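You operate a simulated robot arm through the tools that you are given. There is no shell and no other tool. Be economical: measure what you need, move in short steps, check, and stop when the job is done.

Carry out the task below with a simulated two-armed robot. There is one attempt and no reset: what you move stays moved.

TASK
On the top of the steel bench, fold the yellow cloth in half, so that its two long edges meet.

Only the result counts: the job must be done as asked and must still hold three seconds after the hand-in. Knocking over, shifting, dropping, spilling or breaking anything else fails it. Flat cloth is picked up by pressing the open fingertips on it (5 to 10 N) and closing them slowly along it; thin cloth reads only 2 to 8 mm in the jaws.

THE ROBOT
Two 7-joint arms with two-finger parallel grippers on one trunk, on a base that drives. Base frame: it is fixed to the floor where the robot stands at the start and does not move with it; the origin is under the middle of the robot, x ahead of it, y to its left, z up; the surface under the hand at the start is at about z = 0.88. Lengths are in m, angles in rad, forces in N, time in s.
The left shoulder is at the start at [0.07, 0.163, 1.195], the right one opposite. With the tool pointing down near the work surface each hand reaches from about 0.4 to 0.88 m from the robot's upright axis, wherever it stands, measured 20 degrees to its own side. Places, roughly: top of the steel bench [0.6, 0.1, 0.9]. Payload 3.43 kg a hand.
The tool frame of a hand sits at the grasp point between the pads (the TCP): z along the fingers, y along the line on which they close. The tips reach 0.034 m beyond it. Largest opening 0.128 m; finger width 0.024, thickness 0.012; the body of the gripper, 0.048 by 0.13 m, starts 0.096 m behind the TCP.
Orientation is told as [roll, pitch, yaw] about the base's x, y, z axes, in that order, counted from this pose: with the fingers straight down and closing along the base's y, the tool's x points along the base's -x, its y along +y and its z along -z.

THE INTERFACE
- The arms move only by the tool play_rows. It takes "left_deltas", "right_deltas" or both (then of equal length, played together; a hand with none holds still); each is a list of rows, each a list of 7 numbers: the shift along the base's x, y, z in units of 400 mm (1.0 is 400 mm), then the turn, a rotation vector about the base's x, y, z in units of 120 degrees (1.0 is 120 degrees), then the closure in counts, from 0 (fully open) to 255 (shut). In form: [[x, y, z, ax, ay, az, jaw], ...]. A call has 1 to 8 rows; each row is the pose to reach, as a shift and turn from the pose commanded when the call began. A call with a number of a shift or a turn outside -1 to 1 is refused whole. Each row takes 0.2 s and may step no farther than 0.05 m and 0.15 rad from the row before; otherwise, or with a gripper value out of range, the whole call is refused. Where a pose cannot be reached the arm comes as near as it can. A force on the tool above 40 N (or 10 N above the force at the start of the call, whichever is more), or a blocked arm, ends the call early, and 0.2 s more pass. The fingers move at their own pace (about 0.153 m/s each) and stop on an object; they squeeze with about 33 N. The grip force told is the motor's: it shows also when the fingers shut on nothing. Time passes only in rows, and 0.2 s behind the last, so rows that repeat a pose let the fingers close. It gives the time, the measured TCP pose, the force on the tool (base axes), the opening and the grip force at its end, in the units of the frame above (readings bear some noise), with the torque about the TCP (base axes, N m) and any sound that the robot's microphone picked up, and new pictures: "pictures" is both (left out), scene, wrist or none (wrist: the cameras of the hands that moved).
- Cameras (640 x 400 px; columns grow to the right, rows downward): "scene" is now at [0.1225, -0.0193, 1.409]; the picture's right is [-0.32, -0.95, 0.00], its down [-0.71, 0.24, -0.66] and it looks along [0.63, -0.21, -0.75] (base axes); focal length 268 px, centre (320, 200). "left" rides on the left gripper at [0.076, 0.011, -0.16] in its tool frame; the picture's right is [-0.15, 0.99, 0.00], its down [-0.88, -0.13, -0.46] and it looks along [-0.45, -0.07, 0.89] (tool axes); focal length 234 px, centre (320, 200). "right" rides on the right gripper at [0.076, -0.011, -0.16] in its tool frame; the picture's right is [0.15, 0.99, 0.00], its down [-0.88, 0.13, -0.46] and it looks along [-0.45, 0.07, 0.89] (tool axes); focal length 234 px, centre (320, 200).
- raise_lower(by): slides the trunk up (or, below 0, down) by that many m; the arms and the scene camera ride with it, the base frame stays. It gives what a move gives, with no picture.
- drive_base(legs): drives the robot by 1 to 6 legs, each [ahead, left, turn to the left] in m, m and rad, along the robot's own axes; the way and the turn of a leg run together, so that a leg with both is an arc; at most 1.5 m and 3.142 rad a leg. The arms and the cameras ride along, it lands a little off, and it stops where it bumps. It gives what a move gives, and a new picture of the scene camera.
- aim_head(pan, tilt): turns the head with the scene camera to pan (to the left, within 1.501 rad either way) and tilt (down, from -0.506 to 1.204), counted from straight ahead of the robot. It gives what a move gives, and a new picture of the scene camera.
- point_at(camera, pixels): for up to 12 pixels [column, row] of the newest picture of that camera ("zoom" is the newest enlarged one), the place [x, y, z] in the base frame of the surface seen there, good to about 0.003 m, but the place of the scene camera against the robot may be out by one fixed shift of up to 0.012 m in any direction. No time passes.
- enlarge(camera, box): a new picture of the part [left, top, right, bottom] of that camera's present view, enlarged. No time passes.
- hand_in(): hands the job in; it is judged then, once.

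Go step by step. Measure first, check grasps and placings, and put right what went wrong. The budget is 80 turns and 260 pictures, counting those below and the enlarged ones. Unless the task says otherwise, let go and move clear before handing in.

The tools are called after ">>>" as a command line: name --argument value ..., lists and objects as JSON in quotes. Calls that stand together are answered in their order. play_rows: Moves the arms, as the interface text tells. Its arguments: {"type":"object","properties":{"left_deltas":{"type":"array"},"right_deltas":{"type":"array"},"pictures":{"type":"string","enum":["both","scene","wrist","none"]}},"required":[]} The other tools are called the same way: raise_lower (by) slides the trunk up or down; drive_base (legs) drives the base; aim_head (pan, tilt) turns the head that bears the scene camera; point_at (camera, pixels) gives the place of the surface under pixels of a picture; enlarge (camera, box) takes an enlarged picture of a part of a camera's view; hand_in () hands the job in.

At the start:

```text
t: 0.0
left_ee_pos: [0.653, 0.3092, 1.0215]
left_tool_rot: [0.0, 0.001, 0.003]
left_force: [-0.3, -0.5, -0.8]
left_moment: [-0.04, 0.02, 0.01]
left_width: 0.1281
left_grasp_force: 0.1
right_ee_pos: [0.6704, -0.1673, 1.054]
right_tool_rot: [0.0, 0.0, 0.001]
right_force: [0.8, -0.1, 0.0]
right_moment: [-0.04, 0.0, -0.01]
right_width: 0.128
right_grasp_force: 0.1
trunk travel left (down, up): [-0.675, 0.265]
robot x, y, heading: [0.0009, -0.0036, -0.001]
head pan, tilt: [-0.326, 0.846]
```

scene: 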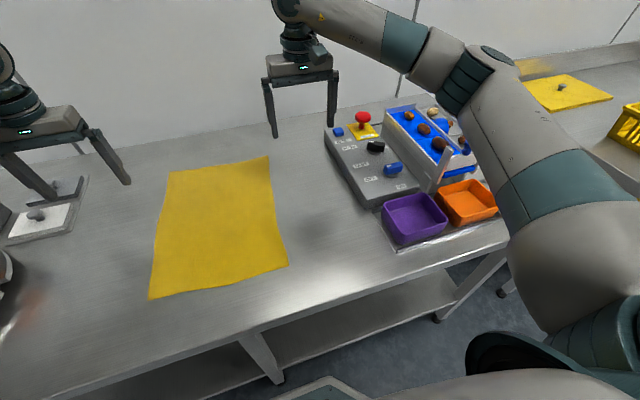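
right: 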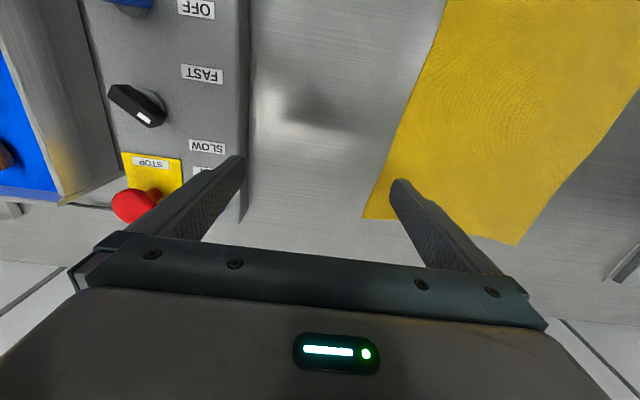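
left: 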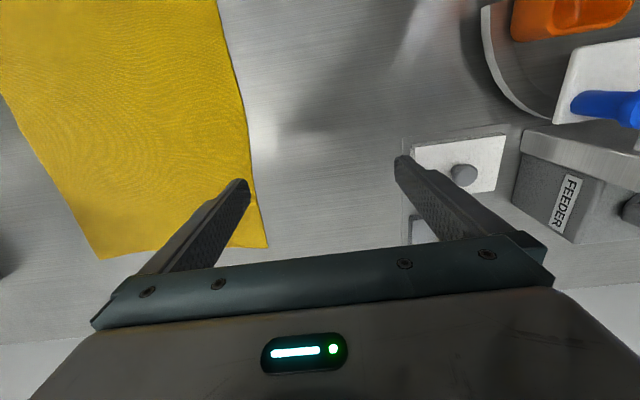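

The yellow cloth lies at scene pixels (168,172), (268,157), (288,265), (150,299). I measure its corners and edges first.

>>> point_at --camera "scene" --pixels '[[169, 173], [267, 158], [287, 264], [151, 297], [159, 235], [277, 210], [218, 165], [220, 284], [215, 225], [125, 250], [310, 230]]'

>>> point_at --camera "left" --pixels '[[266, 245], [100, 256], [235, 80], [217, 5], [180, 252], [300, 200]]'

>>> point_at --camera "right" --pixels '[[366, 216], [518, 242], [405, 120], [443, 5], [300, 100]]'

```text
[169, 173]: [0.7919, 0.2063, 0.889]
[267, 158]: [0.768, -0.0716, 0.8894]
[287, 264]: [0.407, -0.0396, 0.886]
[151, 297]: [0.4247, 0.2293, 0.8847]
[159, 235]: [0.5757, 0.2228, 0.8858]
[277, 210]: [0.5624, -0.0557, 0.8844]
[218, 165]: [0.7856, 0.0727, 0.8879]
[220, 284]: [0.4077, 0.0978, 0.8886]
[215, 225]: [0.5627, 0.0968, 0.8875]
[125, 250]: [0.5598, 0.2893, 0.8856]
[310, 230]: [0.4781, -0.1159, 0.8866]
```

```text
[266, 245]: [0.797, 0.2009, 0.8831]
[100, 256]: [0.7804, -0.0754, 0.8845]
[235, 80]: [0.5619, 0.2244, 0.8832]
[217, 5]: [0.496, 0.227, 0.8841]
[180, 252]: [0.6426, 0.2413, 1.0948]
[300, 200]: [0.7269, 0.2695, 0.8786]
```

```text
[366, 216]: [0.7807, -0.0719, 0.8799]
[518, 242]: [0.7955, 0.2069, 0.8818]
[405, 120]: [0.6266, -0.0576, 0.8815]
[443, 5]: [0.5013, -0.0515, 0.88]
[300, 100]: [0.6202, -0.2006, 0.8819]
```

The cloth is about 0.37 m (x) by 0.28 m (y), with its long edges running along x. I plan to carry the right edge over to the left with both hands, after shifting the base left, so I check the left side and the bench front first.

>>> aim_head --pan 0.35 --tilt 0.85

```text
t: 1.1
left_ee_pos: [0.6536, 0.3084, 1.0224]
left_tool_rot: [0.0, -0.001, 0.002]
left_force: [-0.4, 0.4, 0.1]
left_moment: [-0.01, -0.03, -0.02]
left_width: 0.128
left_grasp_force: 0.0
right_ee_pos: [0.6716, -0.1672, 1.0546]
right_tool_rot: [0.001, 0.002, -0.002]
right_force: [-0.7, -1.5, 0.3]
right_moment: [-0.01, 0.03, 0.03]
right_width: 0.128
right_grasp_force: 0.0
trunk travel left (down, up): [-0.675, 0.265]
robot x, y, heading: [0.0014, 0.0017, 0.002]
head pan, tilt: [0.351, 0.85]
```

scene: 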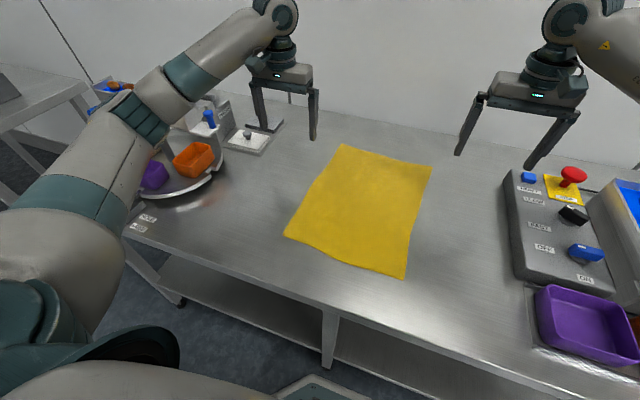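

>>> point_at --camera "scene" --pixels '[[268, 140], [232, 150], [262, 128], [210, 130], [195, 158], [222, 170], [210, 98], [115, 85], [326, 308], [318, 385], [510, 200], [572, 175]]'

```text
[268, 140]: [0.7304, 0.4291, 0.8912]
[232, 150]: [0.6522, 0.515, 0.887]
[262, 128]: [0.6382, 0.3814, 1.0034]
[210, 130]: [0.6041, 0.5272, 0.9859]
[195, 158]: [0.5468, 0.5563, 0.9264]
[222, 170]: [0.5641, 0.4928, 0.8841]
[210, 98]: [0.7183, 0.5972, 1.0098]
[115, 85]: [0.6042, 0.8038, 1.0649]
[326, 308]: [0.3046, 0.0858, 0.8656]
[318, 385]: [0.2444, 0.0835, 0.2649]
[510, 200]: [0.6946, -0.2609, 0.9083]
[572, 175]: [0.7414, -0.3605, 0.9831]
```

Left-hand things begin at y≈0.43 with heights up to 1.01, and the bench front is at x≈0.305. I raise both hands and begin the 90° yaw, so the fingers close along the edge.

>>> play_rows --left_deltas '[[0, 0, 0.1, 0, 0, 0.07, 0], [0, 0, 0.2, 0, 0, 0.14, 0], [0, 0, 0.3, 0, 0, 0.21, 0], [0, 0, 0.3, 0, 0, 0.28, 0], [0, 0, 0.3, 0, 0, 0.35, 0], [0, 0, 0.3, 0, 0, 0.42, 0], [0, 0, 0.3, 0, 0, 0.49, 0], [0, 0, 0.3, 0, 0, 0.56, 0]]' --right_deltas '[[0, 0, 0.1, 0, 0, 0.07, 0], [0, 0, 0.2, 0, 0, 0.14, 0], [0, 0, 0.3, 0, 0, 0.21, 0], [0, 0, 0.3, 0, 0, 0.28, 0], [0, 0, 0.3, 0, 0, 0.35, 0], [0, 0, 0.3, 0, 0, 0.42, 0], [0, 0, 0.3, 0, 0, 0.49, 0], [0, 0, 0.3, 0, 0, 0.56, 0]]' --pictures "scene"

```text
t: 2.9
left_ee_pos: [0.6533, 0.3102, 1.1417]
left_tool_rot: [0.001, 0.002, 1.175]
left_force: [0.4, -0.5, 0.5]
left_moment: [-0.02, -0.02, -0.02]
left_width: 0.1279
left_grasp_force: 0.1
right_ee_pos: [0.5768, -0.1234, 1.1607]
right_tool_rot: [-0.005, 0.0, 1.163]
right_force: [0.4, 1.0, -0.1]
right_moment: [0.0, 0.0, 0.02]
right_width: 0.128
right_grasp_force: 0.0
right hand out of reach, approached as far as the arm can: row 6, 7, 8
trunk travel left (down, up): [-0.675, 0.265]
robot x, y, heading: [0.0026, 0.0008, 0.005]
head pan, tilt: [0.351, 0.85]
```

scene: 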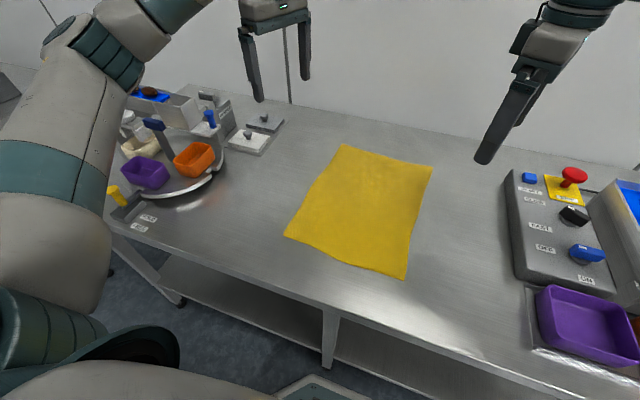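

The right hand could not keep its place at that yaw, falling back to x=0.577, so standing nearer should help. I drive the base left and slightly ahead.

>>> drive_base --legs '[[0, 0.18, 0], [0.03, 0, 0]]'

```text
t: 4.8
left_ee_pos: [0.6785, 0.4865, 1.1454]
left_tool_rot: [-0.005, -0.002, 1.173]
left_force: [-0.5, -0.1, 0.3]
left_moment: [0.0, -0.03, 0.01]
left_width: 0.1281
left_grasp_force: 0.0
right_ee_pos: [0.6018, 0.0512, 1.162]
right_tool_rot: [-0.008, -0.004, 1.159]
right_force: [0.3, -0.2, 0.4]
right_moment: [0.02, -0.06, 0.01]
right_width: 0.128
right_grasp_force: 0.0
trunk travel left (down, up): [-0.675, 0.265]
robot x, y, heading: [0.0306, 0.1788, 0.001]
head pan, tilt: [0.351, 0.85]
```

scene: 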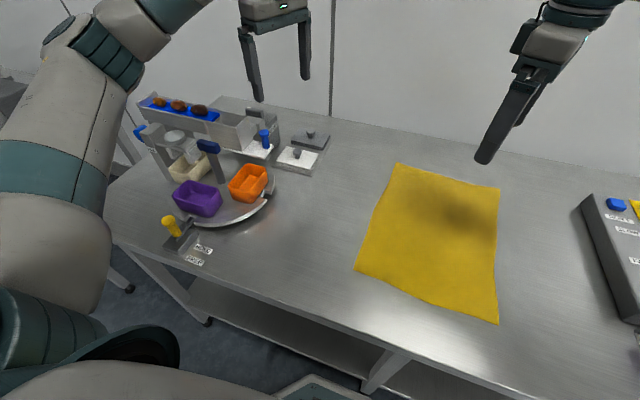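

Now I move the right hand to above the far right corner and the left hand toward the near side, finishing the yaw.

>>> play_rows --left_deltas '[[-0.07, -0.09, 0, 0, 0, 0.065, 0], [-0.14, -0.18, 0, 0, 0, 0.13, 0], [-0.21, -0.27, 0, 0, 0, 0.19, 0], [-0.28, -0.36, 0, 0, 0, 0.19, 0], [-0.35, -0.45, 0, 0, 0, 0.19, 0], [-0.42, -0.54, 0, 0, 0, 0.19, 0], [-0.49, -0.62, 0, 0, 0, 0.19, 0], [-0.57, -0.7, -0.05, 0, 0, 0.19, 0]]' --right_deltas '[[0, -0.1, -0.05, 0, 0, 0, 0], [0, -0.2, -0.1, 0, 0, 0, 0], [0.05, -0.3, -0.15, 0, 0, 0, 0], [0.12, -0.3, -0.22, 0, 0, 0.065, 0], [0.19, -0.3, -0.27, 0, 0, 0.13, 0], [0.26, -0.3, -0.27, 0, 0, 0.19, 0], [0.32, -0.3, -0.27, 0, 0, 0.19, 0], [0.37, -0.3, -0.27, 0, 0, 0.19, 0]]' --pictures "both"

```text
t: 6.6
left_ee_pos: [0.4508, 0.2052, 1.1219]
left_tool_rot: [-0.001, -0.005, 1.572]
left_force: [-0.8, -1.2, 1.1]
left_moment: [0.05, -0.05, -0.02]
left_width: 0.1281
left_grasp_force: 0.1
right_ee_pos: [0.4871, 0.0336, 1.0912]
right_tool_rot: [-0.016, 0.002, 1.505]
right_force: [-0.3, 0.0, -0.2]
right_moment: [0.05, 0.01, -0.04]
right_width: 0.1281
right_grasp_force: 0.0
right hand out of reach, approached as far as the arm can: row 1, 2, 3, 4, 5, 6, 7, 8
trunk travel left (down, up): [-0.675, 0.265]
robot x, y, heading: [0.0279, 0.1821, 0.002]
head pan, tilt: [0.351, 0.85]
```

scene: 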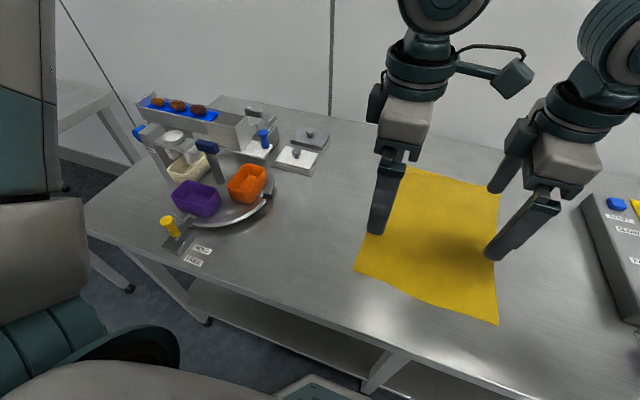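
right: 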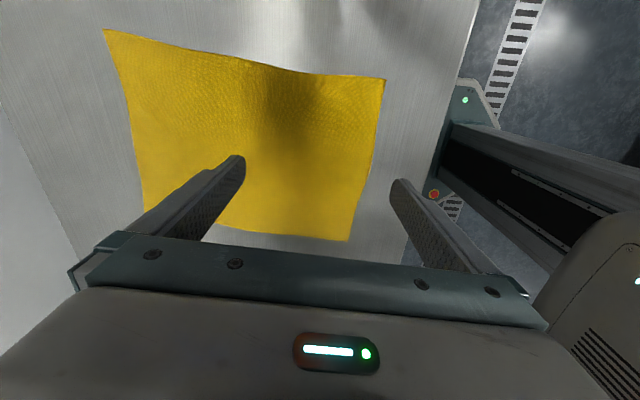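
left: 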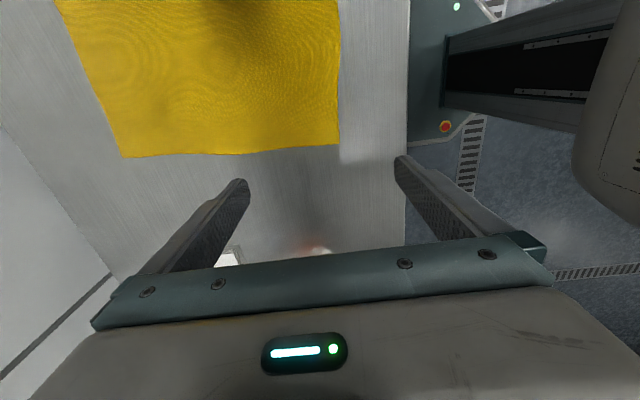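

The right hand is stopped short at yaw +90°, possibly because its commanded pose is too far out rather than the yaw itself. I pull the command back in x to see.

>>> play_rows --right_deltas '[[-0.1, 0, 0, 0, 0, 0, 0], [-0.2, 0, 0, 0, 0, 0, 0], [-0.2, 0, 0, 0, 0, 0, 0]]' --pictures "none"

```text
t: 7.4
left_ee_pos: [0.455, 0.2074, 1.121]
left_tool_rot: [-0.001, 0.0, 1.571]
left_force: [0.7, -0.2, -0.3]
left_moment: [-0.01, 0.02, -0.03]
left_width: 0.1283
left_grasp_force: 0.1
right_ee_pos: [0.4111, 0.0339, 1.0897]
right_tool_rot: [-0.015, 0.004, 1.504]
right_force: [0.6, -0.1, -0.2]
right_moment: [-0.04, 0.03, 0.0]
right_width: 0.1282
right_grasp_force: 0.1
trunk travel left (down, up): [-0.675, 0.265]
robot x, y, heading: [0.0304, 0.1765, 0.003]
head pan, tilt: [0.351, 0.85]
```

The command follows the reached pose, so yaw +90° truly doesn't suit the right arm. I turn it to −90° instead, mirroring the left, while moving back out.

>>> play_rows --right_deltas '[[0, -0.03, 0.03, 0, 0, -0.07, 0], [0, -0.06, 0.06, 0, 0, -0.14, 0], [0, -0.1, 0.1, 0, 0, -0.21, 0], [0.05, -0.15, 0.1, 0, 0, -0.28, 0], [0.1, -0.2, 0.1, 0, 0, -0.35, 0], [0.15, -0.25, 0.1, 0, 0, -0.42, 0], [0.2, -0.3, 0.1, 0, 0, -0.49, 0], [0.25, -0.3, 0.1, 0, 0, -0.56, 0]]' --pictures "none"

>>> play_rows --right_deltas '[[0.05, 0, 0, 0, 0, -0.07, 0], [0.1, 0, 0, 0, 0, -0.14, 0], [0.15, 0, 0, 0, 0, -0.21, 0], [0.2, 0, 0, 0, 0, -0.28, 0], [0.25, 0, 0, 0, 0, -0.35, 0], [0.3, 0, 0, 0, 0, -0.42, 0], [0.35, 0, 0, 0, 0, -0.49, 0], [0.4, 0, 0, 0, 0, -0.56, 0]]' --pictures "none"

>>> play_rows --right_deltas '[[0, 0, -0.03, 0, 0, -0.07, 0], [0.02, 0, -0.06, 0, 0, -0.14, 0], [0.05, 0, -0.09, 0, 0, -0.21, 0], [0.08, 0, -0.12, 0, 0, -0.28, 0], [0.1, 0, -0.15, 0, 0, -0.345, 0]]' --pictures "both"

```text
t: 9.2
left_ee_pos: [0.4553, 0.209, 1.1221]
left_tool_rot: [0.001, -0.001, 1.574]
left_force: [1.2, 0.0, -0.3]
left_moment: [-0.02, 0.01, 0.01]
left_width: 0.1281
left_grasp_force: 0.1
right_ee_pos: [0.5115, -0.0881, 1.1304]
right_tool_rot: [-0.017, 0.006, 0.331]
right_force: [-0.2, 0.1, 0.6]
right_moment: [0.0, 0.02, 0.0]
right_width: 0.128
right_grasp_force: 0.0
trunk travel left (down, up): [-0.675, 0.265]
robot x, y, heading: [0.0287, 0.1809, -0.0]
head pan, tilt: [0.351, 0.85]
```

```text
t: 11.0
left_ee_pos: [0.4533, 0.2085, 1.1206]
left_tool_rot: [0.0, -0.001, 1.571]
left_force: [-0.4, -0.4, -1.2]
left_moment: [-0.02, 0.02, 0.01]
left_width: 0.128
left_grasp_force: 0.2
right_ee_pos: [0.671, -0.0869, 1.1295]
right_tool_rot: [-0.018, 0.004, -0.843]
right_force: [0.0, 0.7, 0.1]
right_moment: [-0.01, 0.01, 0.02]
right_width: 0.128
right_grasp_force: 0.1
trunk travel left (down, up): [-0.675, 0.265]
robot x, y, heading: [0.0298, 0.1789, 0.004]
head pan, tilt: [0.351, 0.85]
```

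```text
t: 12.2
left_ee_pos: [0.4531, 0.2076, 1.1216]
left_tool_rot: [0.0, 0.0, 1.571]
left_force: [-0.4, 0.8, 0.4]
left_moment: [0.0, -0.06, -0.02]
left_width: 0.128
left_grasp_force: 0.1
right_ee_pos: [0.71, -0.0886, 1.0705]
right_tool_rot: [-0.017, 0.003, -1.566]
right_force: [-0.2, -0.1, 0.1]
right_moment: [0.03, 0.0, 0.02]
right_width: 0.1282
right_grasp_force: 0.0
trunk travel left (down, up): [-0.675, 0.265]
robot x, y, heading: [0.0257, 0.1752, -0.004]
head pan, tilt: [0.351, 0.85]
```

scene: 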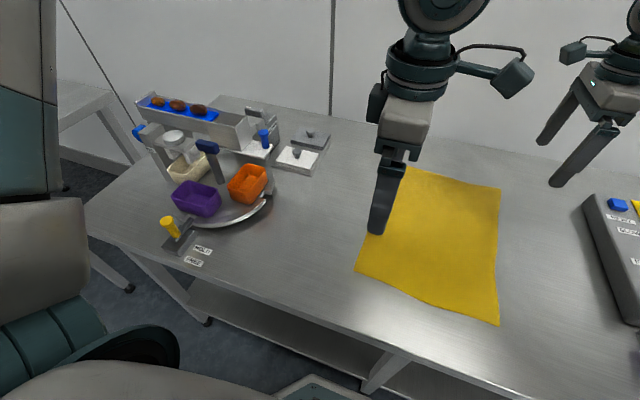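
right: 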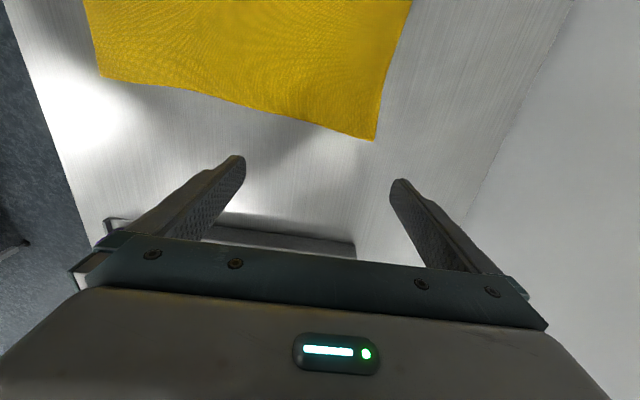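

Yaw −90° works for the right arm. Before gripping, I test that both arms can reach the end pose with a 45° tilt.

>>> play_rows --left_deltas '[[0, 0, 0, -0.047, 0, 0, 0], [0, 0, 0, -0.094, 0, 0, 0], [0, 0, 0, -0.141, 0, 0, 0], [0, 0, 0, -0.188, 0, 0, 0], [0, 0, 0, -0.235, 0, 0, 0], [0, 0, 0, -0.282, 0, 0, 0], [0, 0, 0, -0.329, 0, 0, 0], [0, 0, 0, -0.375, 0, 0, 0]]' --right_deltas '[[0.01, 0.09, 0, -0.047, 0, 0, 0], [0.02, 0.18, 0, -0.094, 0, 0, 0], [0.03, 0.27, 0, -0.141, 0, 0, 0], [0.04, 0.36, 0, -0.188, 0, 0, 0], [0.05, 0.45, 0, -0.235, 0, 0, 0], [0.06, 0.54, 0, -0.282, 0, 0, 0], [0.075, 0.63, 0, -0.329, 0, 0, 0], [0.075, 0.72, 0, -0.375, 0, 0, 0]]' --pictures "scene"

```text
t: 14.0
left_ee_pos: [0.4528, 0.2096, 1.1226]
left_tool_rot: [0.0, 0.788, 1.572]
left_force: [0.2, 0.9, -0.1]
left_moment: [-0.03, -0.01, -0.01]
left_width: 0.1282
left_grasp_force: 0.1
right_ee_pos: [0.7286, 0.1918, 1.0695]
right_tool_rot: [-0.023, -0.784, -1.56]
right_force: [0.3, -0.5, -0.5]
right_moment: [-0.04, -0.03, 0.0]
right_width: 0.128
right_grasp_force: 0.1
right hand out of reach, approached as far as the arm can: row 8
trunk travel left (down, up): [-0.675, 0.265]
robot x, y, heading: [0.0333, 0.1797, 0.001]
head pan, tilt: [0.351, 0.85]
```

scene: 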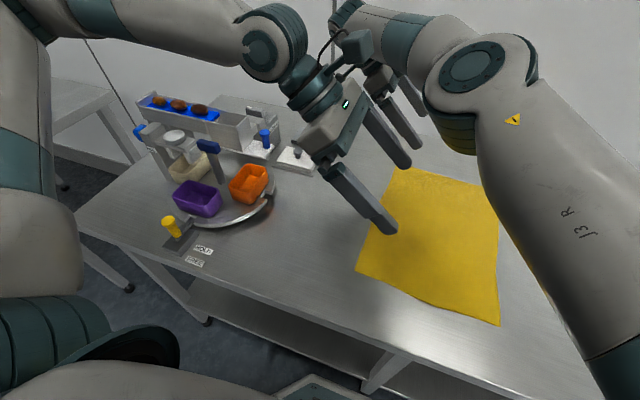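

The end pose is reachable to within about 1 cm, and a bit more leftward base shift will cover that. I bring both hands back upright over the right edge, jaws partly closed.

>>> play_rows --left_deltas '[[0, -0.09, 0, 0.047, 0, 0, 185], [0, -0.18, 0, 0.094, 0, 0, 185], [0, -0.27, 0, 0.141, 0, 0, 185], [0, -0.36, 0, 0.188, 0, 0, 185], [0, -0.45, 0, 0.235, 0, 0, 185], [0, -0.53, 0, 0.282, 0, 0, 185], [0, -0.61, 0, 0.329, 0, 0, 185], [0.006, -0.69, 0, 0.375, 0, 0, 185]]' --right_deltas '[[0, -0.09, 0, 0.047, 0, 0, 185], [0, -0.18, 0, 0.094, 0, 0, 185], [0, -0.27, 0, 0.141, 0, 0, 185], [0, -0.36, 0, 0.188, 0, 0, 185], [0, -0.45, 0, 0.235, 0, 0, 185], [0, -0.54, 0, 0.282, 0, 0, 185], [0.02, -0.63, 0, 0.329, 0, 0, 185], [0.041, -0.72, 0, 0.375, 0, 0, 185]]' --pictures "none"

>>> drive_base --legs '[[0, 0.05, 0]]'

```text
t: 15.8
left_ee_pos: [0.457, -0.0709, 1.1218]
left_tool_rot: [0.0, -0.003, 1.574]
left_force: [-0.5, -1.2, 0.1]
left_moment: [0.04, 0.0, -0.01]
left_width: 0.0352
left_grasp_force: 0.2
right_ee_pos: [0.7468, -0.1032, 1.0686]
right_tool_rot: [-0.017, 0.007, -1.564]
right_force: [0.5, 0.0, 0.2]
right_moment: [0.07, 0.0, 0.01]
right_width: 0.035
right_grasp_force: 0.0
trunk travel left (down, up): [-0.675, 0.265]
robot x, y, heading: [0.0288, 0.1788, -0.0]
head pan, tilt: [0.351, 0.85]
```

```text
t: 16.7
left_ee_pos: [0.4558, -0.0222, 1.1222]
left_tool_rot: [0.0, -0.002, 1.572]
left_force: [0.3, -1.0, -0.5]
left_moment: [0.03, -0.01, 0.0]
left_width: 0.035
left_grasp_force: 0.1
right_ee_pos: [0.7455, -0.0546, 1.068]
right_tool_rot: [-0.016, 0.007, -1.567]
right_force: [-0.3, 0.2, -0.7]
right_moment: [0.06, 0.02, 0.02]
right_width: 0.0352
right_grasp_force: 0.0
trunk travel left (down, up): [-0.675, 0.265]
robot x, y, heading: [0.0254, 0.229, -0.004]
head pan, tilt: [0.351, 0.85]
```

scene: 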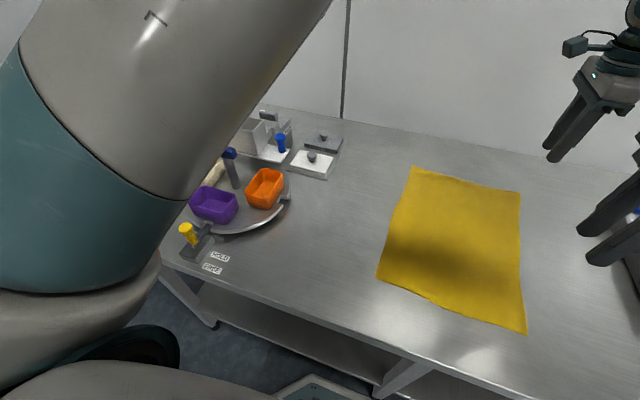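

Hands are above the edge. I lower to just above the cloth and turn the head back to look.

>>> play_rows --left_deltas '[[0, -0.055, -0.12, 0, 0, 0, 185], [0, -0.055, -0.24, 0, 0, 0, 185], [0, -0.055, -0.36, 0, 0, 0, 185], [0, -0.055, -0.44, 0, 0, 0, 185]]' --right_deltas '[[0, -0.034, -0.08, 0.007, 0, 0, 185], [0, -0.034, -0.16, 0.007, 0, 0, 185], [0, -0.034, -0.24, 0.007, 0, 0, 185], [0, -0.034, -0.31, 0.007, 0, 0, 185]]' --pictures "wrist"

>>> aim_head --pan -0.35 --tilt 0.85

```text
refused: row 1 steps farther than a row can; nothing moved
```

```text
t: 17.8
left_ee_pos: [0.4548, -0.0202, 1.1223]
left_tool_rot: [0.0, 0.001, 1.569]
left_force: [0.0, 0.7, 0.8]
left_moment: [0.02, -0.03, -0.01]
left_width: 0.0355
left_grasp_force: 0.0
right_ee_pos: [0.7459, -0.0522, 1.0693]
right_tool_rot: [-0.018, 0.005, -1.565]
right_force: [-0.1, -1.1, 0.2]
right_moment: [0.04, 0.02, -0.03]
right_width: 0.0351
right_grasp_force: 0.1
trunk travel left (down, up): [-0.675, 0.265]
robot x, y, heading: [0.0268, 0.228, -0.002]
head pan, tilt: [-0.351, 0.85]
```

scene: 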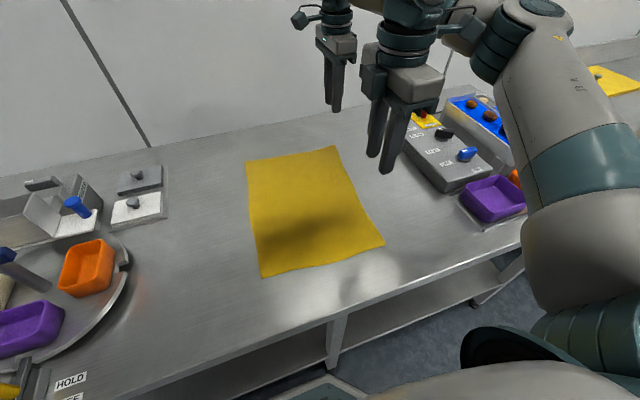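

The first row stepped too far (y and z combined); I split the descent differently.

>>> play_rows --left_deltas '[[0, -0.03, -0.1, 0, 0, 0, 185], [0, -0.055, -0.2, 0, 0, 0, 185], [0, -0.055, -0.3, 0, 0, 0, 185], [0, -0.055, -0.4, 0, 0, 0, 185], [0, -0.055, -0.44, 0, 0, 0, 185]]' --right_deltas '[[0, -0.034, -0.08, 0.007, 0, 0, 185], [0, -0.034, -0.16, 0.007, 0, 0, 185], [0, -0.034, -0.24, 0.007, 0, 0, 185], [0, -0.034, -0.3, 0.007, 0, 0, 185], [0, -0.034, -0.31, 0.007, 0, 0, 185]]' --pictures "both"

```text
t: 19.0
left_ee_pos: [0.4864, -0.0083, 0.9646]
left_tool_rot: [0.012, 0.009, 1.569]
left_force: [-0.5, 0.1, -0.3]
left_moment: [-0.01, 0.04, 0.03]
left_width: 0.035
left_grasp_force: 0.0
left hand out of reach, approached as far as the arm can: row 2, 3, 4, 5
right_ee_pos: [0.7463, -0.0648, 0.9453]
right_tool_rot: [-0.017, 0.019, -1.566]
right_force: [0.4, -0.7, -0.3]
right_moment: [-0.03, 0.0, 0.01]
right_width: 0.035
right_grasp_force: 0.1
trunk travel left (down, up): [-0.675, 0.265]
robot x, y, heading: [0.028, 0.2298, -0.005]
head pan, tilt: [-0.351, 0.85]
```

scene: 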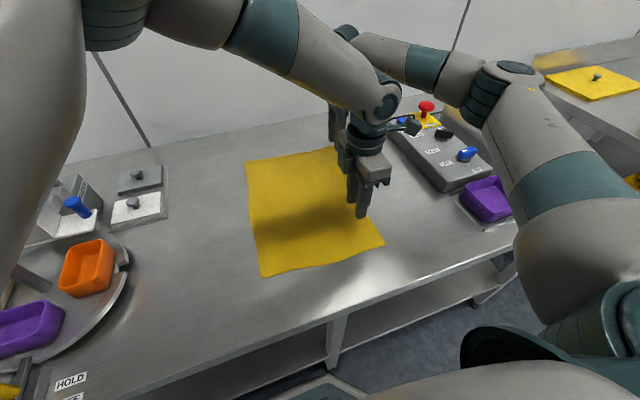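
right: 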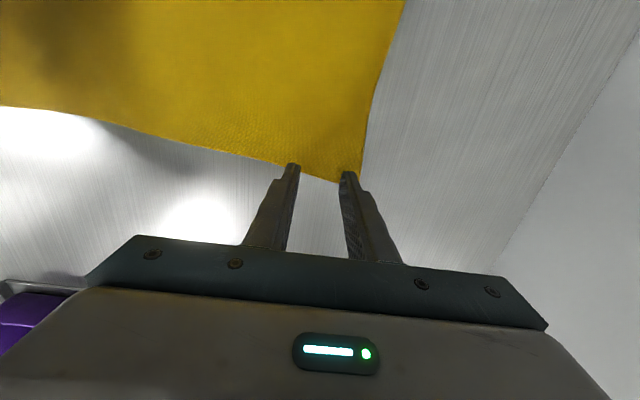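
left: 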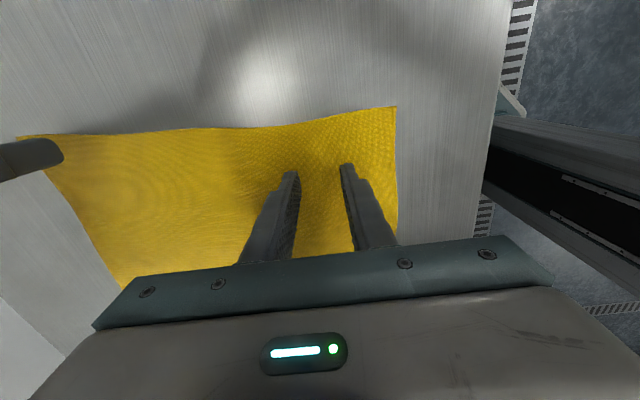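

The left hand cannot fold in that close now, stopping at (0.486,−0.008). I lift both hands a little, move the base right by 8 cm, and re-place.

>>> play_rows --left_deltas '[[-0.02, 0, 0.1, 0, 0, 0, 185], [-0.05, 0, 0.2, 0, 0, 0, 185]]' --right_deltas '[[0, 0, 0.1, 0, 0, 0, 185], [0, 0, 0.15, 0, 0, 0, 185]]' --pictures "none"

>>> drive_base --legs '[[0, -0.08, 0]]'

```text
t: 19.6
left_ee_pos: [0.4672, -0.0079, 1.044]
left_tool_rot: [0.007, 0.005, 1.577]
left_force: [0.1, -0.6, -0.1]
left_moment: [0.0, -0.02, 0.01]
left_width: 0.0355
left_grasp_force: 0.0
right_ee_pos: [0.744, -0.0643, 1.006]
right_tool_rot: [-0.016, 0.018, -1.567]
right_force: [0.3, 0.0, 0.0]
right_moment: [-0.01, 0.0, 0.0]
right_width: 0.0354
right_grasp_force: 0.1
trunk travel left (down, up): [-0.675, 0.265]
robot x, y, heading: [0.0266, 0.2254, -0.005]
head pan, tilt: [-0.351, 0.85]
```

```text
t: 20.6
left_ee_pos: [0.4696, -0.0871, 1.0465]
left_tool_rot: [0.003, 0.008, 1.576]
left_force: [-0.2, 0.9, 0.0]
left_moment: [0.03, -0.03, -0.01]
left_width: 0.0353
left_grasp_force: 0.1
right_ee_pos: [0.7457, -0.1437, 1.0043]
right_tool_rot: [-0.018, 0.018, -1.566]
right_force: [-0.3, -0.3, 0.2]
right_moment: [-0.03, 0.01, -0.02]
right_width: 0.035
right_grasp_force: 0.1
trunk travel left (down, up): [-0.675, 0.265]
robot x, y, heading: [0.0314, 0.1484, 0.001]
head pan, tilt: [-0.351, 0.85]
```

scene: 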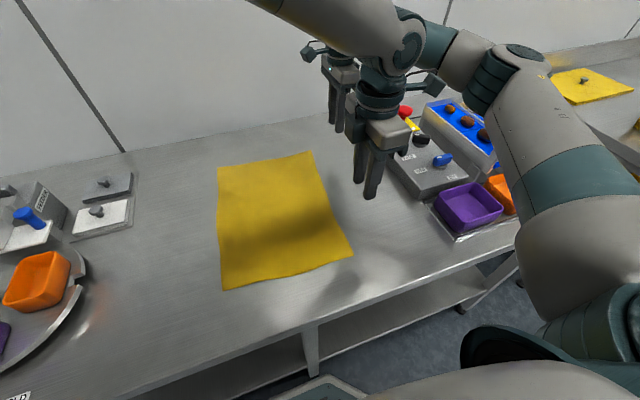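

Now I place both hands just above the right edge again.

>>> play_rows --left_deltas '[[-0.036, 0.08, 0, 0, 0, 0, 185], [-0.036, 0.108, -0.08, 0, 0, 0, 185], [-0.036, 0.108, -0.18, 0, 0, 0, 185], [-0.036, 0.108, -0.253, 0, 0, 0, 185]]' --right_deltas '[[0, 0.1, 0, 0, 0, 0, 185], [0, 0.19, -0.03, 0, 0, 0, 185], [0, 0.19, -0.1, 0, 0, 0, 185], [0, 0.19, -0.148, 0, 0, 0, 185]]' --pictures "wrist"

```text
t: 21.6
left_ee_pos: [0.4693, -0.0375, 0.9601]
left_tool_rot: [0.013, 0.047, 1.607]
left_force: [0.4, 0.4, 0.4]
left_moment: [-0.01, 0.03, -0.05]
left_width: 0.0356
left_grasp_force: 0.0
left hand out of reach, approached as far as the arm can: row 4
right_ee_pos: [0.7474, -0.0674, 0.9459]
right_tool_rot: [-0.017, 0.018, -1.565]
right_force: [0.3, 0.2, -0.2]
right_moment: [0.02, 0.0, 0.01]
right_width: 0.0351
right_grasp_force: 0.1
trunk travel left (down, up): [-0.675, 0.265]
robot x, y, heading: [0.0277, 0.1511, 0.001]
head pan, tilt: [-0.351, 0.85]
```

right: 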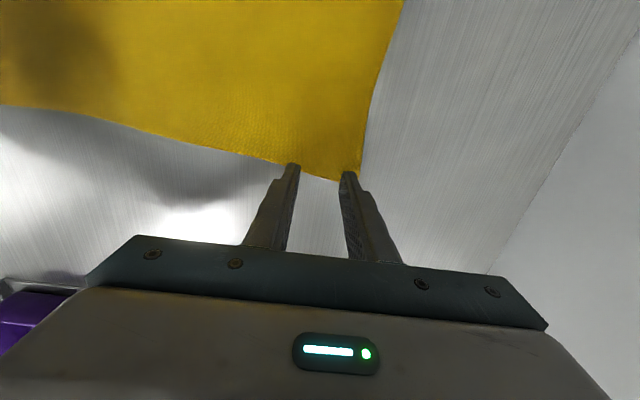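
left: 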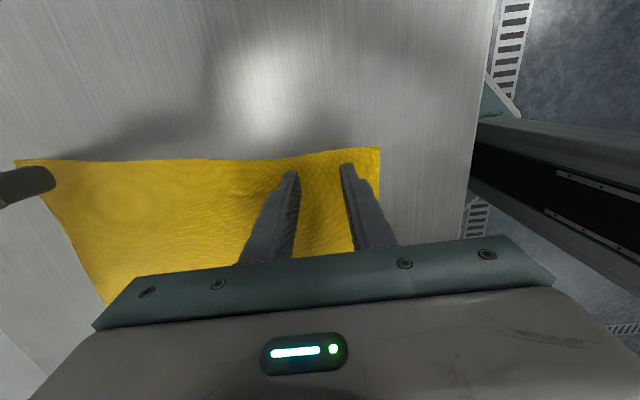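

The left arm is too folded here; raising the trunk should give it room. I raise by 0.10 m and then bring the hands back down.

>>> raise_lower --by 0.1

>>> play_rows --left_deltas '[[-0.02, 0, -0.1, 0, 0, 0, 185], [-0.036, -0.016, -0.19, 0, -0.02, -0.017, 185], [-0.036, -0.016, -0.26, 0, -0.02, -0.017, 185], [-0.036, -0.016, -0.288, 0, -0.02, -0.017, 185]]' --right_deltas '[[0, 0, -0.1, 0, 0, 0, 185], [0, 0, -0.18, 0, 0, 0, 185], [0, 0, -0.23, 0, 0, 0, 185], [0, 0, -0.25, 0, 0, 0, 185]]' --pictures "none"

```text
t: 23.0
left_ee_pos: [0.4702, -0.0378, 1.0566]
left_tool_rot: [0.013, 0.035, 1.609]
left_force: [0.0, 0.6, 0.3]
left_moment: [0.01, -0.01, 0.05]
left_width: 0.035
left_grasp_force: 0.1
right_ee_pos: [0.7466, -0.068, 1.0463]
right_tool_rot: [-0.017, 0.018, -1.567]
right_force: [-0.4, 0.0, 1.1]
right_moment: [-0.02, -0.04, -0.02]
right_width: 0.0354
right_grasp_force: 0.1
trunk travel left (down, up): [-0.775, 0.165]
robot x, y, heading: [0.0267, 0.1497, -0.002]
head pan, tilt: [-0.351, 0.85]
```

```text
t: 24.0
left_ee_pos: [0.4971, -0.0217, 0.9625]
left_tool_rot: [-0.011, 0.014, 1.528]
left_force: [0.1, 1.1, -0.5]
left_moment: [-0.02, 0.02, -0.01]
left_width: 0.0352
left_grasp_force: 0.1
left hand out of reach, approached as far as the arm can: row 1, 2, 3, 4
right_ee_pos: [0.7462, -0.068, 0.9447]
right_tool_rot: [-0.018, 0.019, -1.566]
right_force: [0.4, 0.3, -0.9]
right_moment: [-0.01, 0.02, 0.01]
right_width: 0.0353
right_grasp_force: 0.1
trunk travel left (down, up): [-0.775, 0.165]
robot x, y, heading: [0.0266, 0.1485, -0.002]
head pan, tilt: [-0.351, 0.85]
```

Raising made it worse, so lowering the trunk should help. I lift the hands and lower the trunk to 0.10 m below its original height.

>>> play_rows --left_deltas '[[-0.02, 0, 0.12, 0, 0, 0, 185], [-0.04, -0.02, 0.24, 0, 0, 0.01, 185], [-0.06, -0.04, 0.36, 0, 0, 0.02, 185], [-0.08, -0.06, 0.48, 0, 0, 0.02, 185], [-0.1, -0.06, 0.55, 0, 0, 0.02, 185]]' --right_deltas '[[0, 0, 0.12, 0, 0, 0, 185], [0, 0, 0.24, 0, 0, 0, 185], [0, 0, 0.36, 0, 0, 0, 185], [0, 0, 0.48, 0, 0, 0, 185], [0, 0, 0.55, 0, 0, 0, 185]]' --pictures "none"

>>> raise_lower --by -0.2

>>> aim_head --pan -0.2 --tilt 0.9

```text
t: 25.2
left_ee_pos: [0.4557, -0.047, 1.1835]
left_tool_rot: [-0.034, 0.007, 1.58]
left_force: [-0.2, -0.1, -1.1]
left_moment: [0.0, -0.03, 0.0]
left_width: 0.0352
left_grasp_force: 0.0
right_ee_pos: [0.7446, -0.0672, 1.166]
right_tool_rot: [-0.016, 0.017, -1.567]
right_force: [-0.6, 0.1, -0.3]
right_moment: [0.0, 0.0, -0.01]
right_width: 0.0351
right_grasp_force: 0.1
trunk travel left (down, up): [-0.775, 0.165]
robot x, y, heading: [0.0299, 0.1481, -0.0]
head pan, tilt: [-0.351, 0.85]
```

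```text
t: 27.3
left_ee_pos: [0.4558, -0.0464, 0.984]
left_tool_rot: [-0.033, 0.009, 1.58]
left_force: [1.0, -0.2, 0.7]
left_moment: [-0.02, -0.01, 0.03]
left_width: 0.0351
left_grasp_force: 0.1
right_ee_pos: [0.7469, -0.0676, 0.9653]
right_tool_rot: [-0.017, 0.019, -1.565]
right_force: [-0.2, 0.4, 0.3]
right_moment: [-0.02, 0.0, -0.01]
right_width: 0.0353
right_grasp_force: 0.0
trunk travel left (down, up): [-0.575, 0.365]
robot x, y, heading: [0.031, 0.1461, -0.002]
head pan, tilt: [-0.351, 0.85]
```

```text
t: 28.0
left_ee_pos: [0.4554, -0.0479, 0.9838]
left_tool_rot: [-0.032, 0.011, 1.581]
left_force: [0.0, -0.5, 0.1]
left_moment: [-0.01, 0.02, 0.01]
left_width: 0.0351
left_grasp_force: 0.0
right_ee_pos: [0.7451, -0.0665, 0.9641]
right_tool_rot: [-0.019, 0.02, -1.566]
right_force: [-0.3, -0.2, 0.9]
right_moment: [-0.03, 0.0, -0.02]
right_width: 0.0351
right_grasp_force: 0.1
trunk travel left (down, up): [-0.575, 0.365]
robot x, y, heading: [0.0302, 0.1489, -0.003]
head pan, tilt: [-0.201, 0.901]
```

scene: 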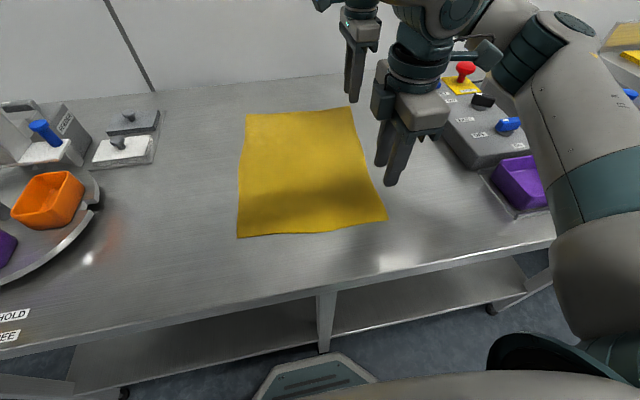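

The left hand keeps its place now. I lower to 0.944 to see if it holds.

>>> play_rows --left_deltas '[[0, 0.005, -0.05, 0, 0, 0, 185], [0, 0.01, -0.1, 0, 0, 0, 185]]' --right_deltas '[[0, 0, -0.03, 0, 0, 0, 185], [0, 0, -0.05, 0, 0, 0, 185]]' --pictures "both"

```text
t: 28.6
left_ee_pos: [0.4574, -0.044, 0.9446]
left_tool_rot: [-0.03, 0.012, 1.584]
left_force: [1.4, -0.9, -0.2]
left_moment: [0.02, -0.02, -0.04]
left_width: 0.0351
left_grasp_force: 0.0
right_ee_pos: [0.7463, -0.0675, 0.9451]
right_tool_rot: [-0.019, 0.018, -1.565]
right_force: [0.1, 0.5, 0.8]
right_moment: [0.01, -0.03, 0.0]
right_width: 0.0351
right_grasp_force: 0.1
trunk travel left (down, up): [-0.575, 0.365]
robot x, y, heading: [0.0285, 0.1485, -0.001]
head pan, tilt: [-0.201, 0.901]
```

scene: 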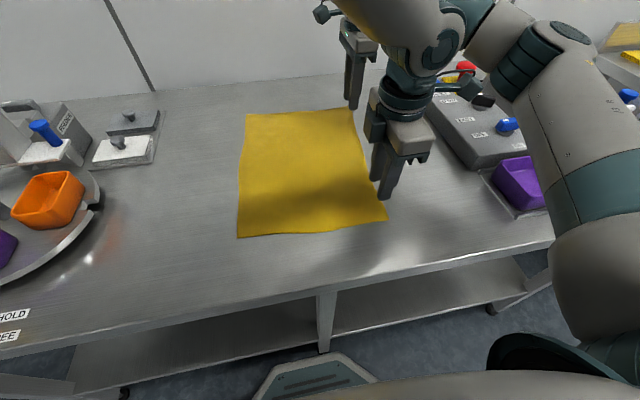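
right: 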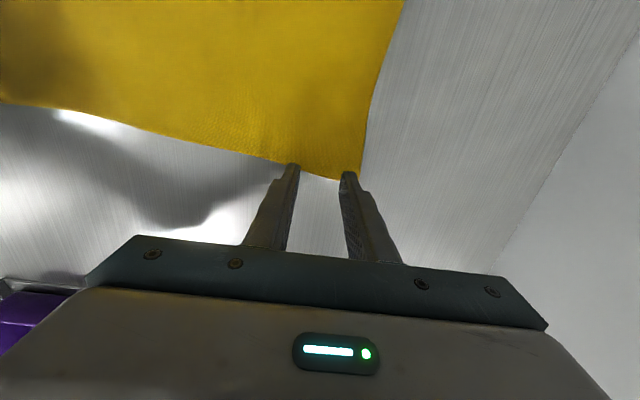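
left: 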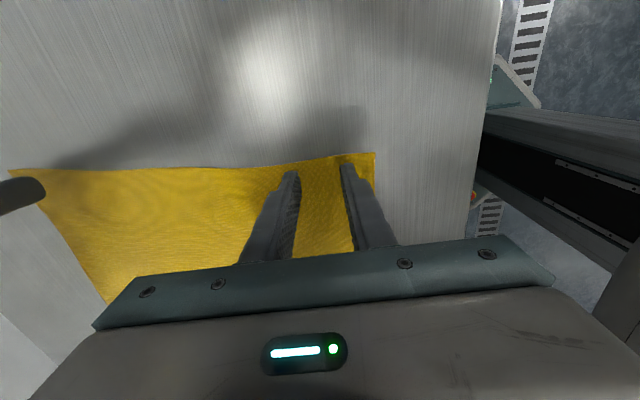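

The left tips are over the cloth; for the right I measure where the edge runs by its fingers.

>>> point_at --camera "right" --pixels '[[320, 172], [270, 157], [357, 176], [230, 146]]'

>>> point_at --camera "left" --pixels '[[320, 162], [260, 169], [374, 155], [220, 170]]'

```text
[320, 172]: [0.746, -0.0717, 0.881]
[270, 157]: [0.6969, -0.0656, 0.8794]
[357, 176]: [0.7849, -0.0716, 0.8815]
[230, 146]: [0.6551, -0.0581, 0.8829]
```

```text
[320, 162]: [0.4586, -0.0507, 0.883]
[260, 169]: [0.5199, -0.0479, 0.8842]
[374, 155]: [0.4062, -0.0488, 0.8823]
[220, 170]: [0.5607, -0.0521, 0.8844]
```

Both hands cover about 16–19 mm of the edge. I lower to just off contact, then in small steps until 5–10 N.

>>> play_rows --left_deltas '[[0, -0.005, -0.03, 0, 0, 0, 185], [0, -0.01, -0.06, 0, 0, 0, 185], [0, -0.01, -0.07, 0, 0, 0, 185]]' --right_deltas '[[0, 0, -0.03, 0, 0, 0, 185], [0, 0, -0.06, 0, 0, 0, 185], [0, 0, -0.07, 0, 0, 0, 185]]' --pictures "none"

```text
t: 29.4
left_ee_pos: [0.4649, -0.0442, 0.927]
left_tool_rot: [-0.031, 0.039, 1.603]
left_force: [1.1, 1.1, -0.2]
left_moment: [-0.01, 0.02, -0.01]
left_width: 0.0351
left_grasp_force: 0.1
right_ee_pos: [0.7476, -0.0676, 0.9168]
right_tool_rot: [-0.017, 0.018, -1.564]
right_force: [-0.8, 0.0, -0.1]
right_moment: [0.02, -0.02, -0.02]
right_width: 0.0353
right_grasp_force: 0.0
trunk travel left (down, up): [-0.575, 0.365]
robot x, y, heading: [0.0291, 0.1509, -0.002]
head pan, tilt: [-0.201, 0.901]
```

The left arm is again at its limit at z=0.927. I lift both hands, lower the trunk a further 7 cm, and grip slightly farther out.

>>> play_rows --left_deltas '[[0, 0, 0.1, 0, 0, 0, 185], [0, 0, 0.2, 0, -0.018, -0.015, 185]]' --right_deltas '[[0, 0, 0.1, 0, 0, 0, 185], [0, 0, 0.2, 0, 0, 0, 185]]' --pictures "none"

>>> raise_lower --by -0.07

```text
t: 30.0
left_ee_pos: [0.4551, -0.0466, 0.9964]
left_tool_rot: [-0.075, 0.007, 1.549]
left_force: [-0.1, 0.2, -0.6]
left_moment: [-0.06, -0.01, 0.01]
left_width: 0.035
left_grasp_force: 0.1
right_ee_pos: [0.7445, -0.0665, 0.9991]
right_tool_rot: [-0.014, 0.015, -1.566]
right_force: [0.6, 0.5, 0.4]
right_moment: [-0.05, 0.0, 0.0]
right_width: 0.035
right_grasp_force: 0.1
trunk travel left (down, up): [-0.575, 0.365]
robot x, y, heading: [0.032, 0.1455, -0.001]
head pan, tilt: [-0.201, 0.901]
```

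```text
t: 31.1
left_ee_pos: [0.4572, -0.0472, 0.9263]
left_tool_rot: [-0.07, 0.008, 1.549]
left_force: [0.6, -0.8, -0.1]
left_moment: [0.02, -0.02, -0.01]
left_width: 0.035
left_grasp_force: 0.1
right_ee_pos: [0.7462, -0.0682, 0.9269]
right_tool_rot: [-0.017, 0.019, -1.565]
right_force: [0.7, 0.3, 0.8]
right_moment: [0.03, 0.0, 0.03]
right_width: 0.0352
right_grasp_force: 0.0
trunk travel left (down, up): [-0.505, 0.435]
robot x, y, heading: [0.0282, 0.1457, -0.001]
head pan, tilt: [-0.201, 0.901]
```

Good margin now. I correct the left hand's small tilt and lower both to about 0.917.

>>> play_rows --left_deltas '[[0.01, 0, -0.01, 0, 0.033, 0.009, 185], [0.01, 0, -0.022, 0, 0.033, 0.009, 185]]' --right_deltas '[[0, 0, -0.01, 0, -0.007, 0, 185], [0, 0, -0.024, 0, -0.007, 0, 185]]' --pictures "none"

```text
t: 31.7
left_ee_pos: [0.4596, -0.0465, 0.9175]
left_tool_rot: [0.0, 0.008, 1.569]
left_force: [0.1, -0.7, 0.3]
left_moment: [0.03, 0.03, 0.01]
left_width: 0.0354
left_grasp_force: 0.1
right_ee_pos: [0.7466, -0.0684, 0.919]
right_tool_rot: [-0.002, 0.02, -1.565]
right_force: [-0.1, -0.3, 0.5]
right_moment: [0.0, 0.0, 0.04]
right_width: 0.0353
right_grasp_force: 0.0
trunk travel left (down, up): [-0.505, 0.435]
robot x, y, heading: [0.025, 0.1475, -0.0]
head pan, tilt: [-0.201, 0.901]
```

>>> play_rows --left_deltas '[[0, 0, -0.005, 0, 0, 0, 185], [0, 0, -0.0075, 0, 0, 0, 185]]' --right_deltas '[[0, 0, -0.006, 0, 0, 0, 185], [0, 0, -0.01, 0, 0, 0, 185]]' --pictures "none"

```text
t: 32.3
left_ee_pos: [0.4605, -0.0468, 0.9152]
left_tool_rot: [-0.003, 0.013, 1.571]
left_force: [1.1, 0.2, 11.2]
left_moment: [0.01, 0.08, -0.04]
left_width: 0.0346
left_grasp_force: 0.1
right_ee_pos: [0.7458, -0.0663, 0.9164]
right_tool_rot: [0.001, 0.018, -1.566]
right_force: [0.4, -1.1, 4.6]
right_moment: [-0.05, -0.08, -0.01]
right_width: 0.0351
right_grasp_force: 0.1
trunk travel left (down, up): [-0.505, 0.435]
robot x, y, heading: [0.0271, 0.1519, 0.005]
head pan, tilt: [-0.201, 0.901]
```

Left presses with 11 N and right with 4.6 N. I even them out slightly and close slowly.

>>> play_rows --left_deltas '[[0, 0, 0.001, 0, 0, 0, 188], [0, 0, 0.001, 0, 0, 0, 198], [0, 0, 0.001, 0, 0, 0, 208], [0, 0, 0.001, 0, 0, 0, 218], [0, 0, 0.001, 0, 0, 0, 228], [0, 0, 0.001, 0, 0, 0, 238], [0, 0, 0.001, 0, 0, 0, 248], [0, 0, 0.001, 0, 0, 0, 255]]' --right_deltas '[[0, 0, -0.002, 0, 0, 0, 188], [0, 0, -0.003, 0, 0, 0, 198], [0, 0, -0.003, 0, 0, 0, 208], [0, 0, -0.003, 0, 0, 0, 218], [0, 0, -0.003, 0, 0, 0, 228], [0, 0, -0.003, 0, 0, 0, 238], [0, 0, -0.003, 0, 0, 0, 248], [0, 0, -0.003, 0, 0, 0, 255]]' --pictures "both"

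```text
t: 34.1
left_ee_pos: [0.4585, -0.0468, 0.916]
left_tool_rot: [-0.003, 0.009, 1.568]
left_force: [4.5, -1.2, 3.1]
left_moment: [0.0, -0.13, 0.01]
left_width: 0.0019
left_grasp_force: 33.0
right_ee_pos: [0.7436, -0.0665, 0.9155]
right_tool_rot: [0.0, 0.019, -1.565]
right_force: [-3.9, 0.2, 24.2]
right_moment: [-0.13, 0.03, 0.04]
right_width: 0.0023
right_grasp_force: 33.3
trunk travel left (down, up): [-0.505, 0.435]
robot x, y, heading: [0.0294, 0.1485, 0.002]
head pan, tilt: [-0.201, 0.901]
```

scene: 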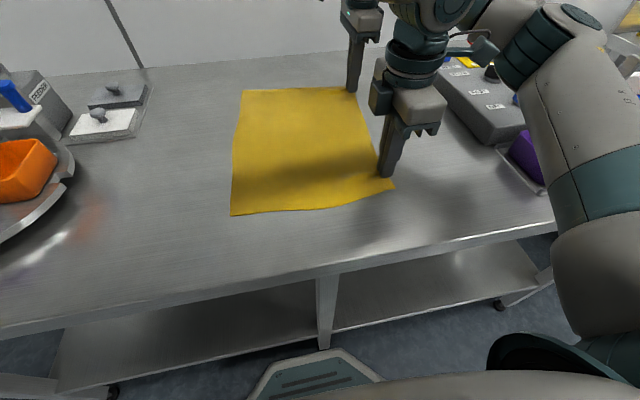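
right: 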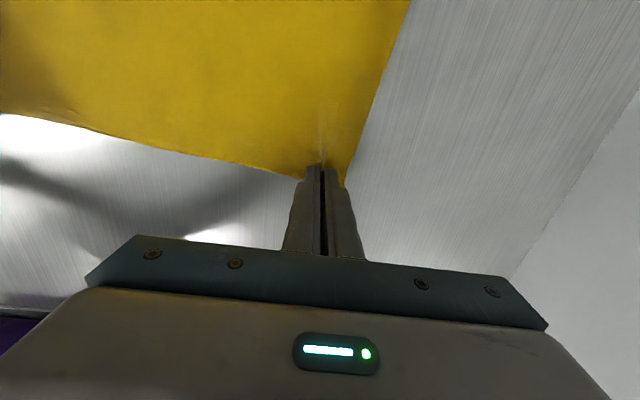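
left: 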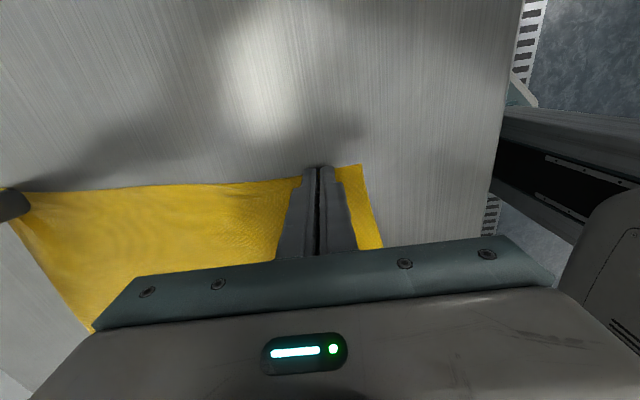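

Jaws read 1.9 and 2.3 mm, which may be cloth. I lift 4 cm to check that both hold.

>>> play_rows --left_deltas '[[0, 0, 0.03, 0, 0, 0, 255], [0, 0.01, 0.06, 0, 0, 0, 255], [0, 0.02, 0.1, 0, 0, 0, 255]]' --right_deltas '[[0, 0, 0.03, 0, 0, 0, 255], [0, 0.01, 0.06, 0, 0, 0, 255], [0, 0.02, 0.1, 0, 0, 0, 255]]' --pictures "both"

```text
t: 34.9
left_ee_pos: [0.4609, -0.0415, 0.9546]
left_tool_rot: [-0.002, 0.009, 1.57]
left_force: [3.6, 0.3, -0.1]
left_moment: [-0.03, -0.14, -0.02]
left_width: 0.0019
left_grasp_force: 33.0
right_ee_pos: [0.7462, -0.0602, 0.953]
right_tool_rot: [-0.004, 0.017, -1.566]
right_force: [-4.5, -0.1, -0.2]
right_moment: [0.01, 0.15, 0.08]
right_width: 0.0021
right_grasp_force: 32.8
trunk travel left (down, up): [-0.505, 0.435]
robot x, y, heading: [0.0285, 0.1515, 0.002]
head pan, tilt: [-0.201, 0.901]
```

scene: 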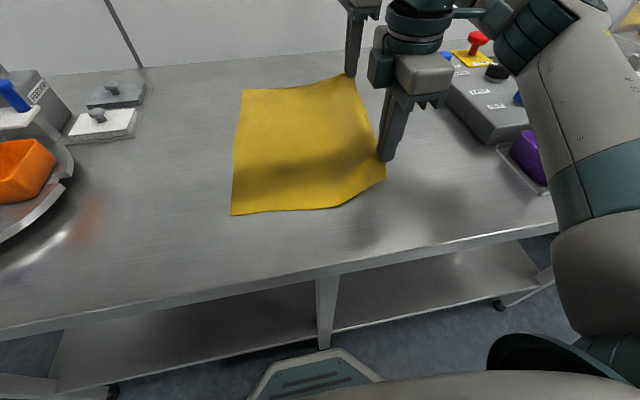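
right: 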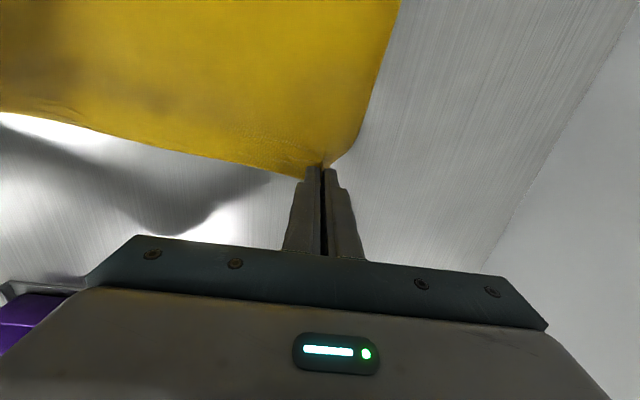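
left: 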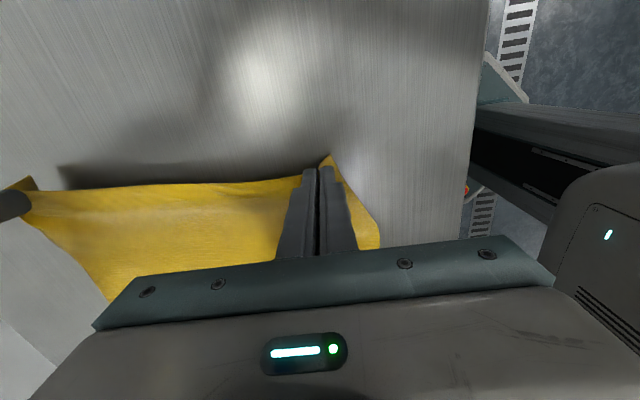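

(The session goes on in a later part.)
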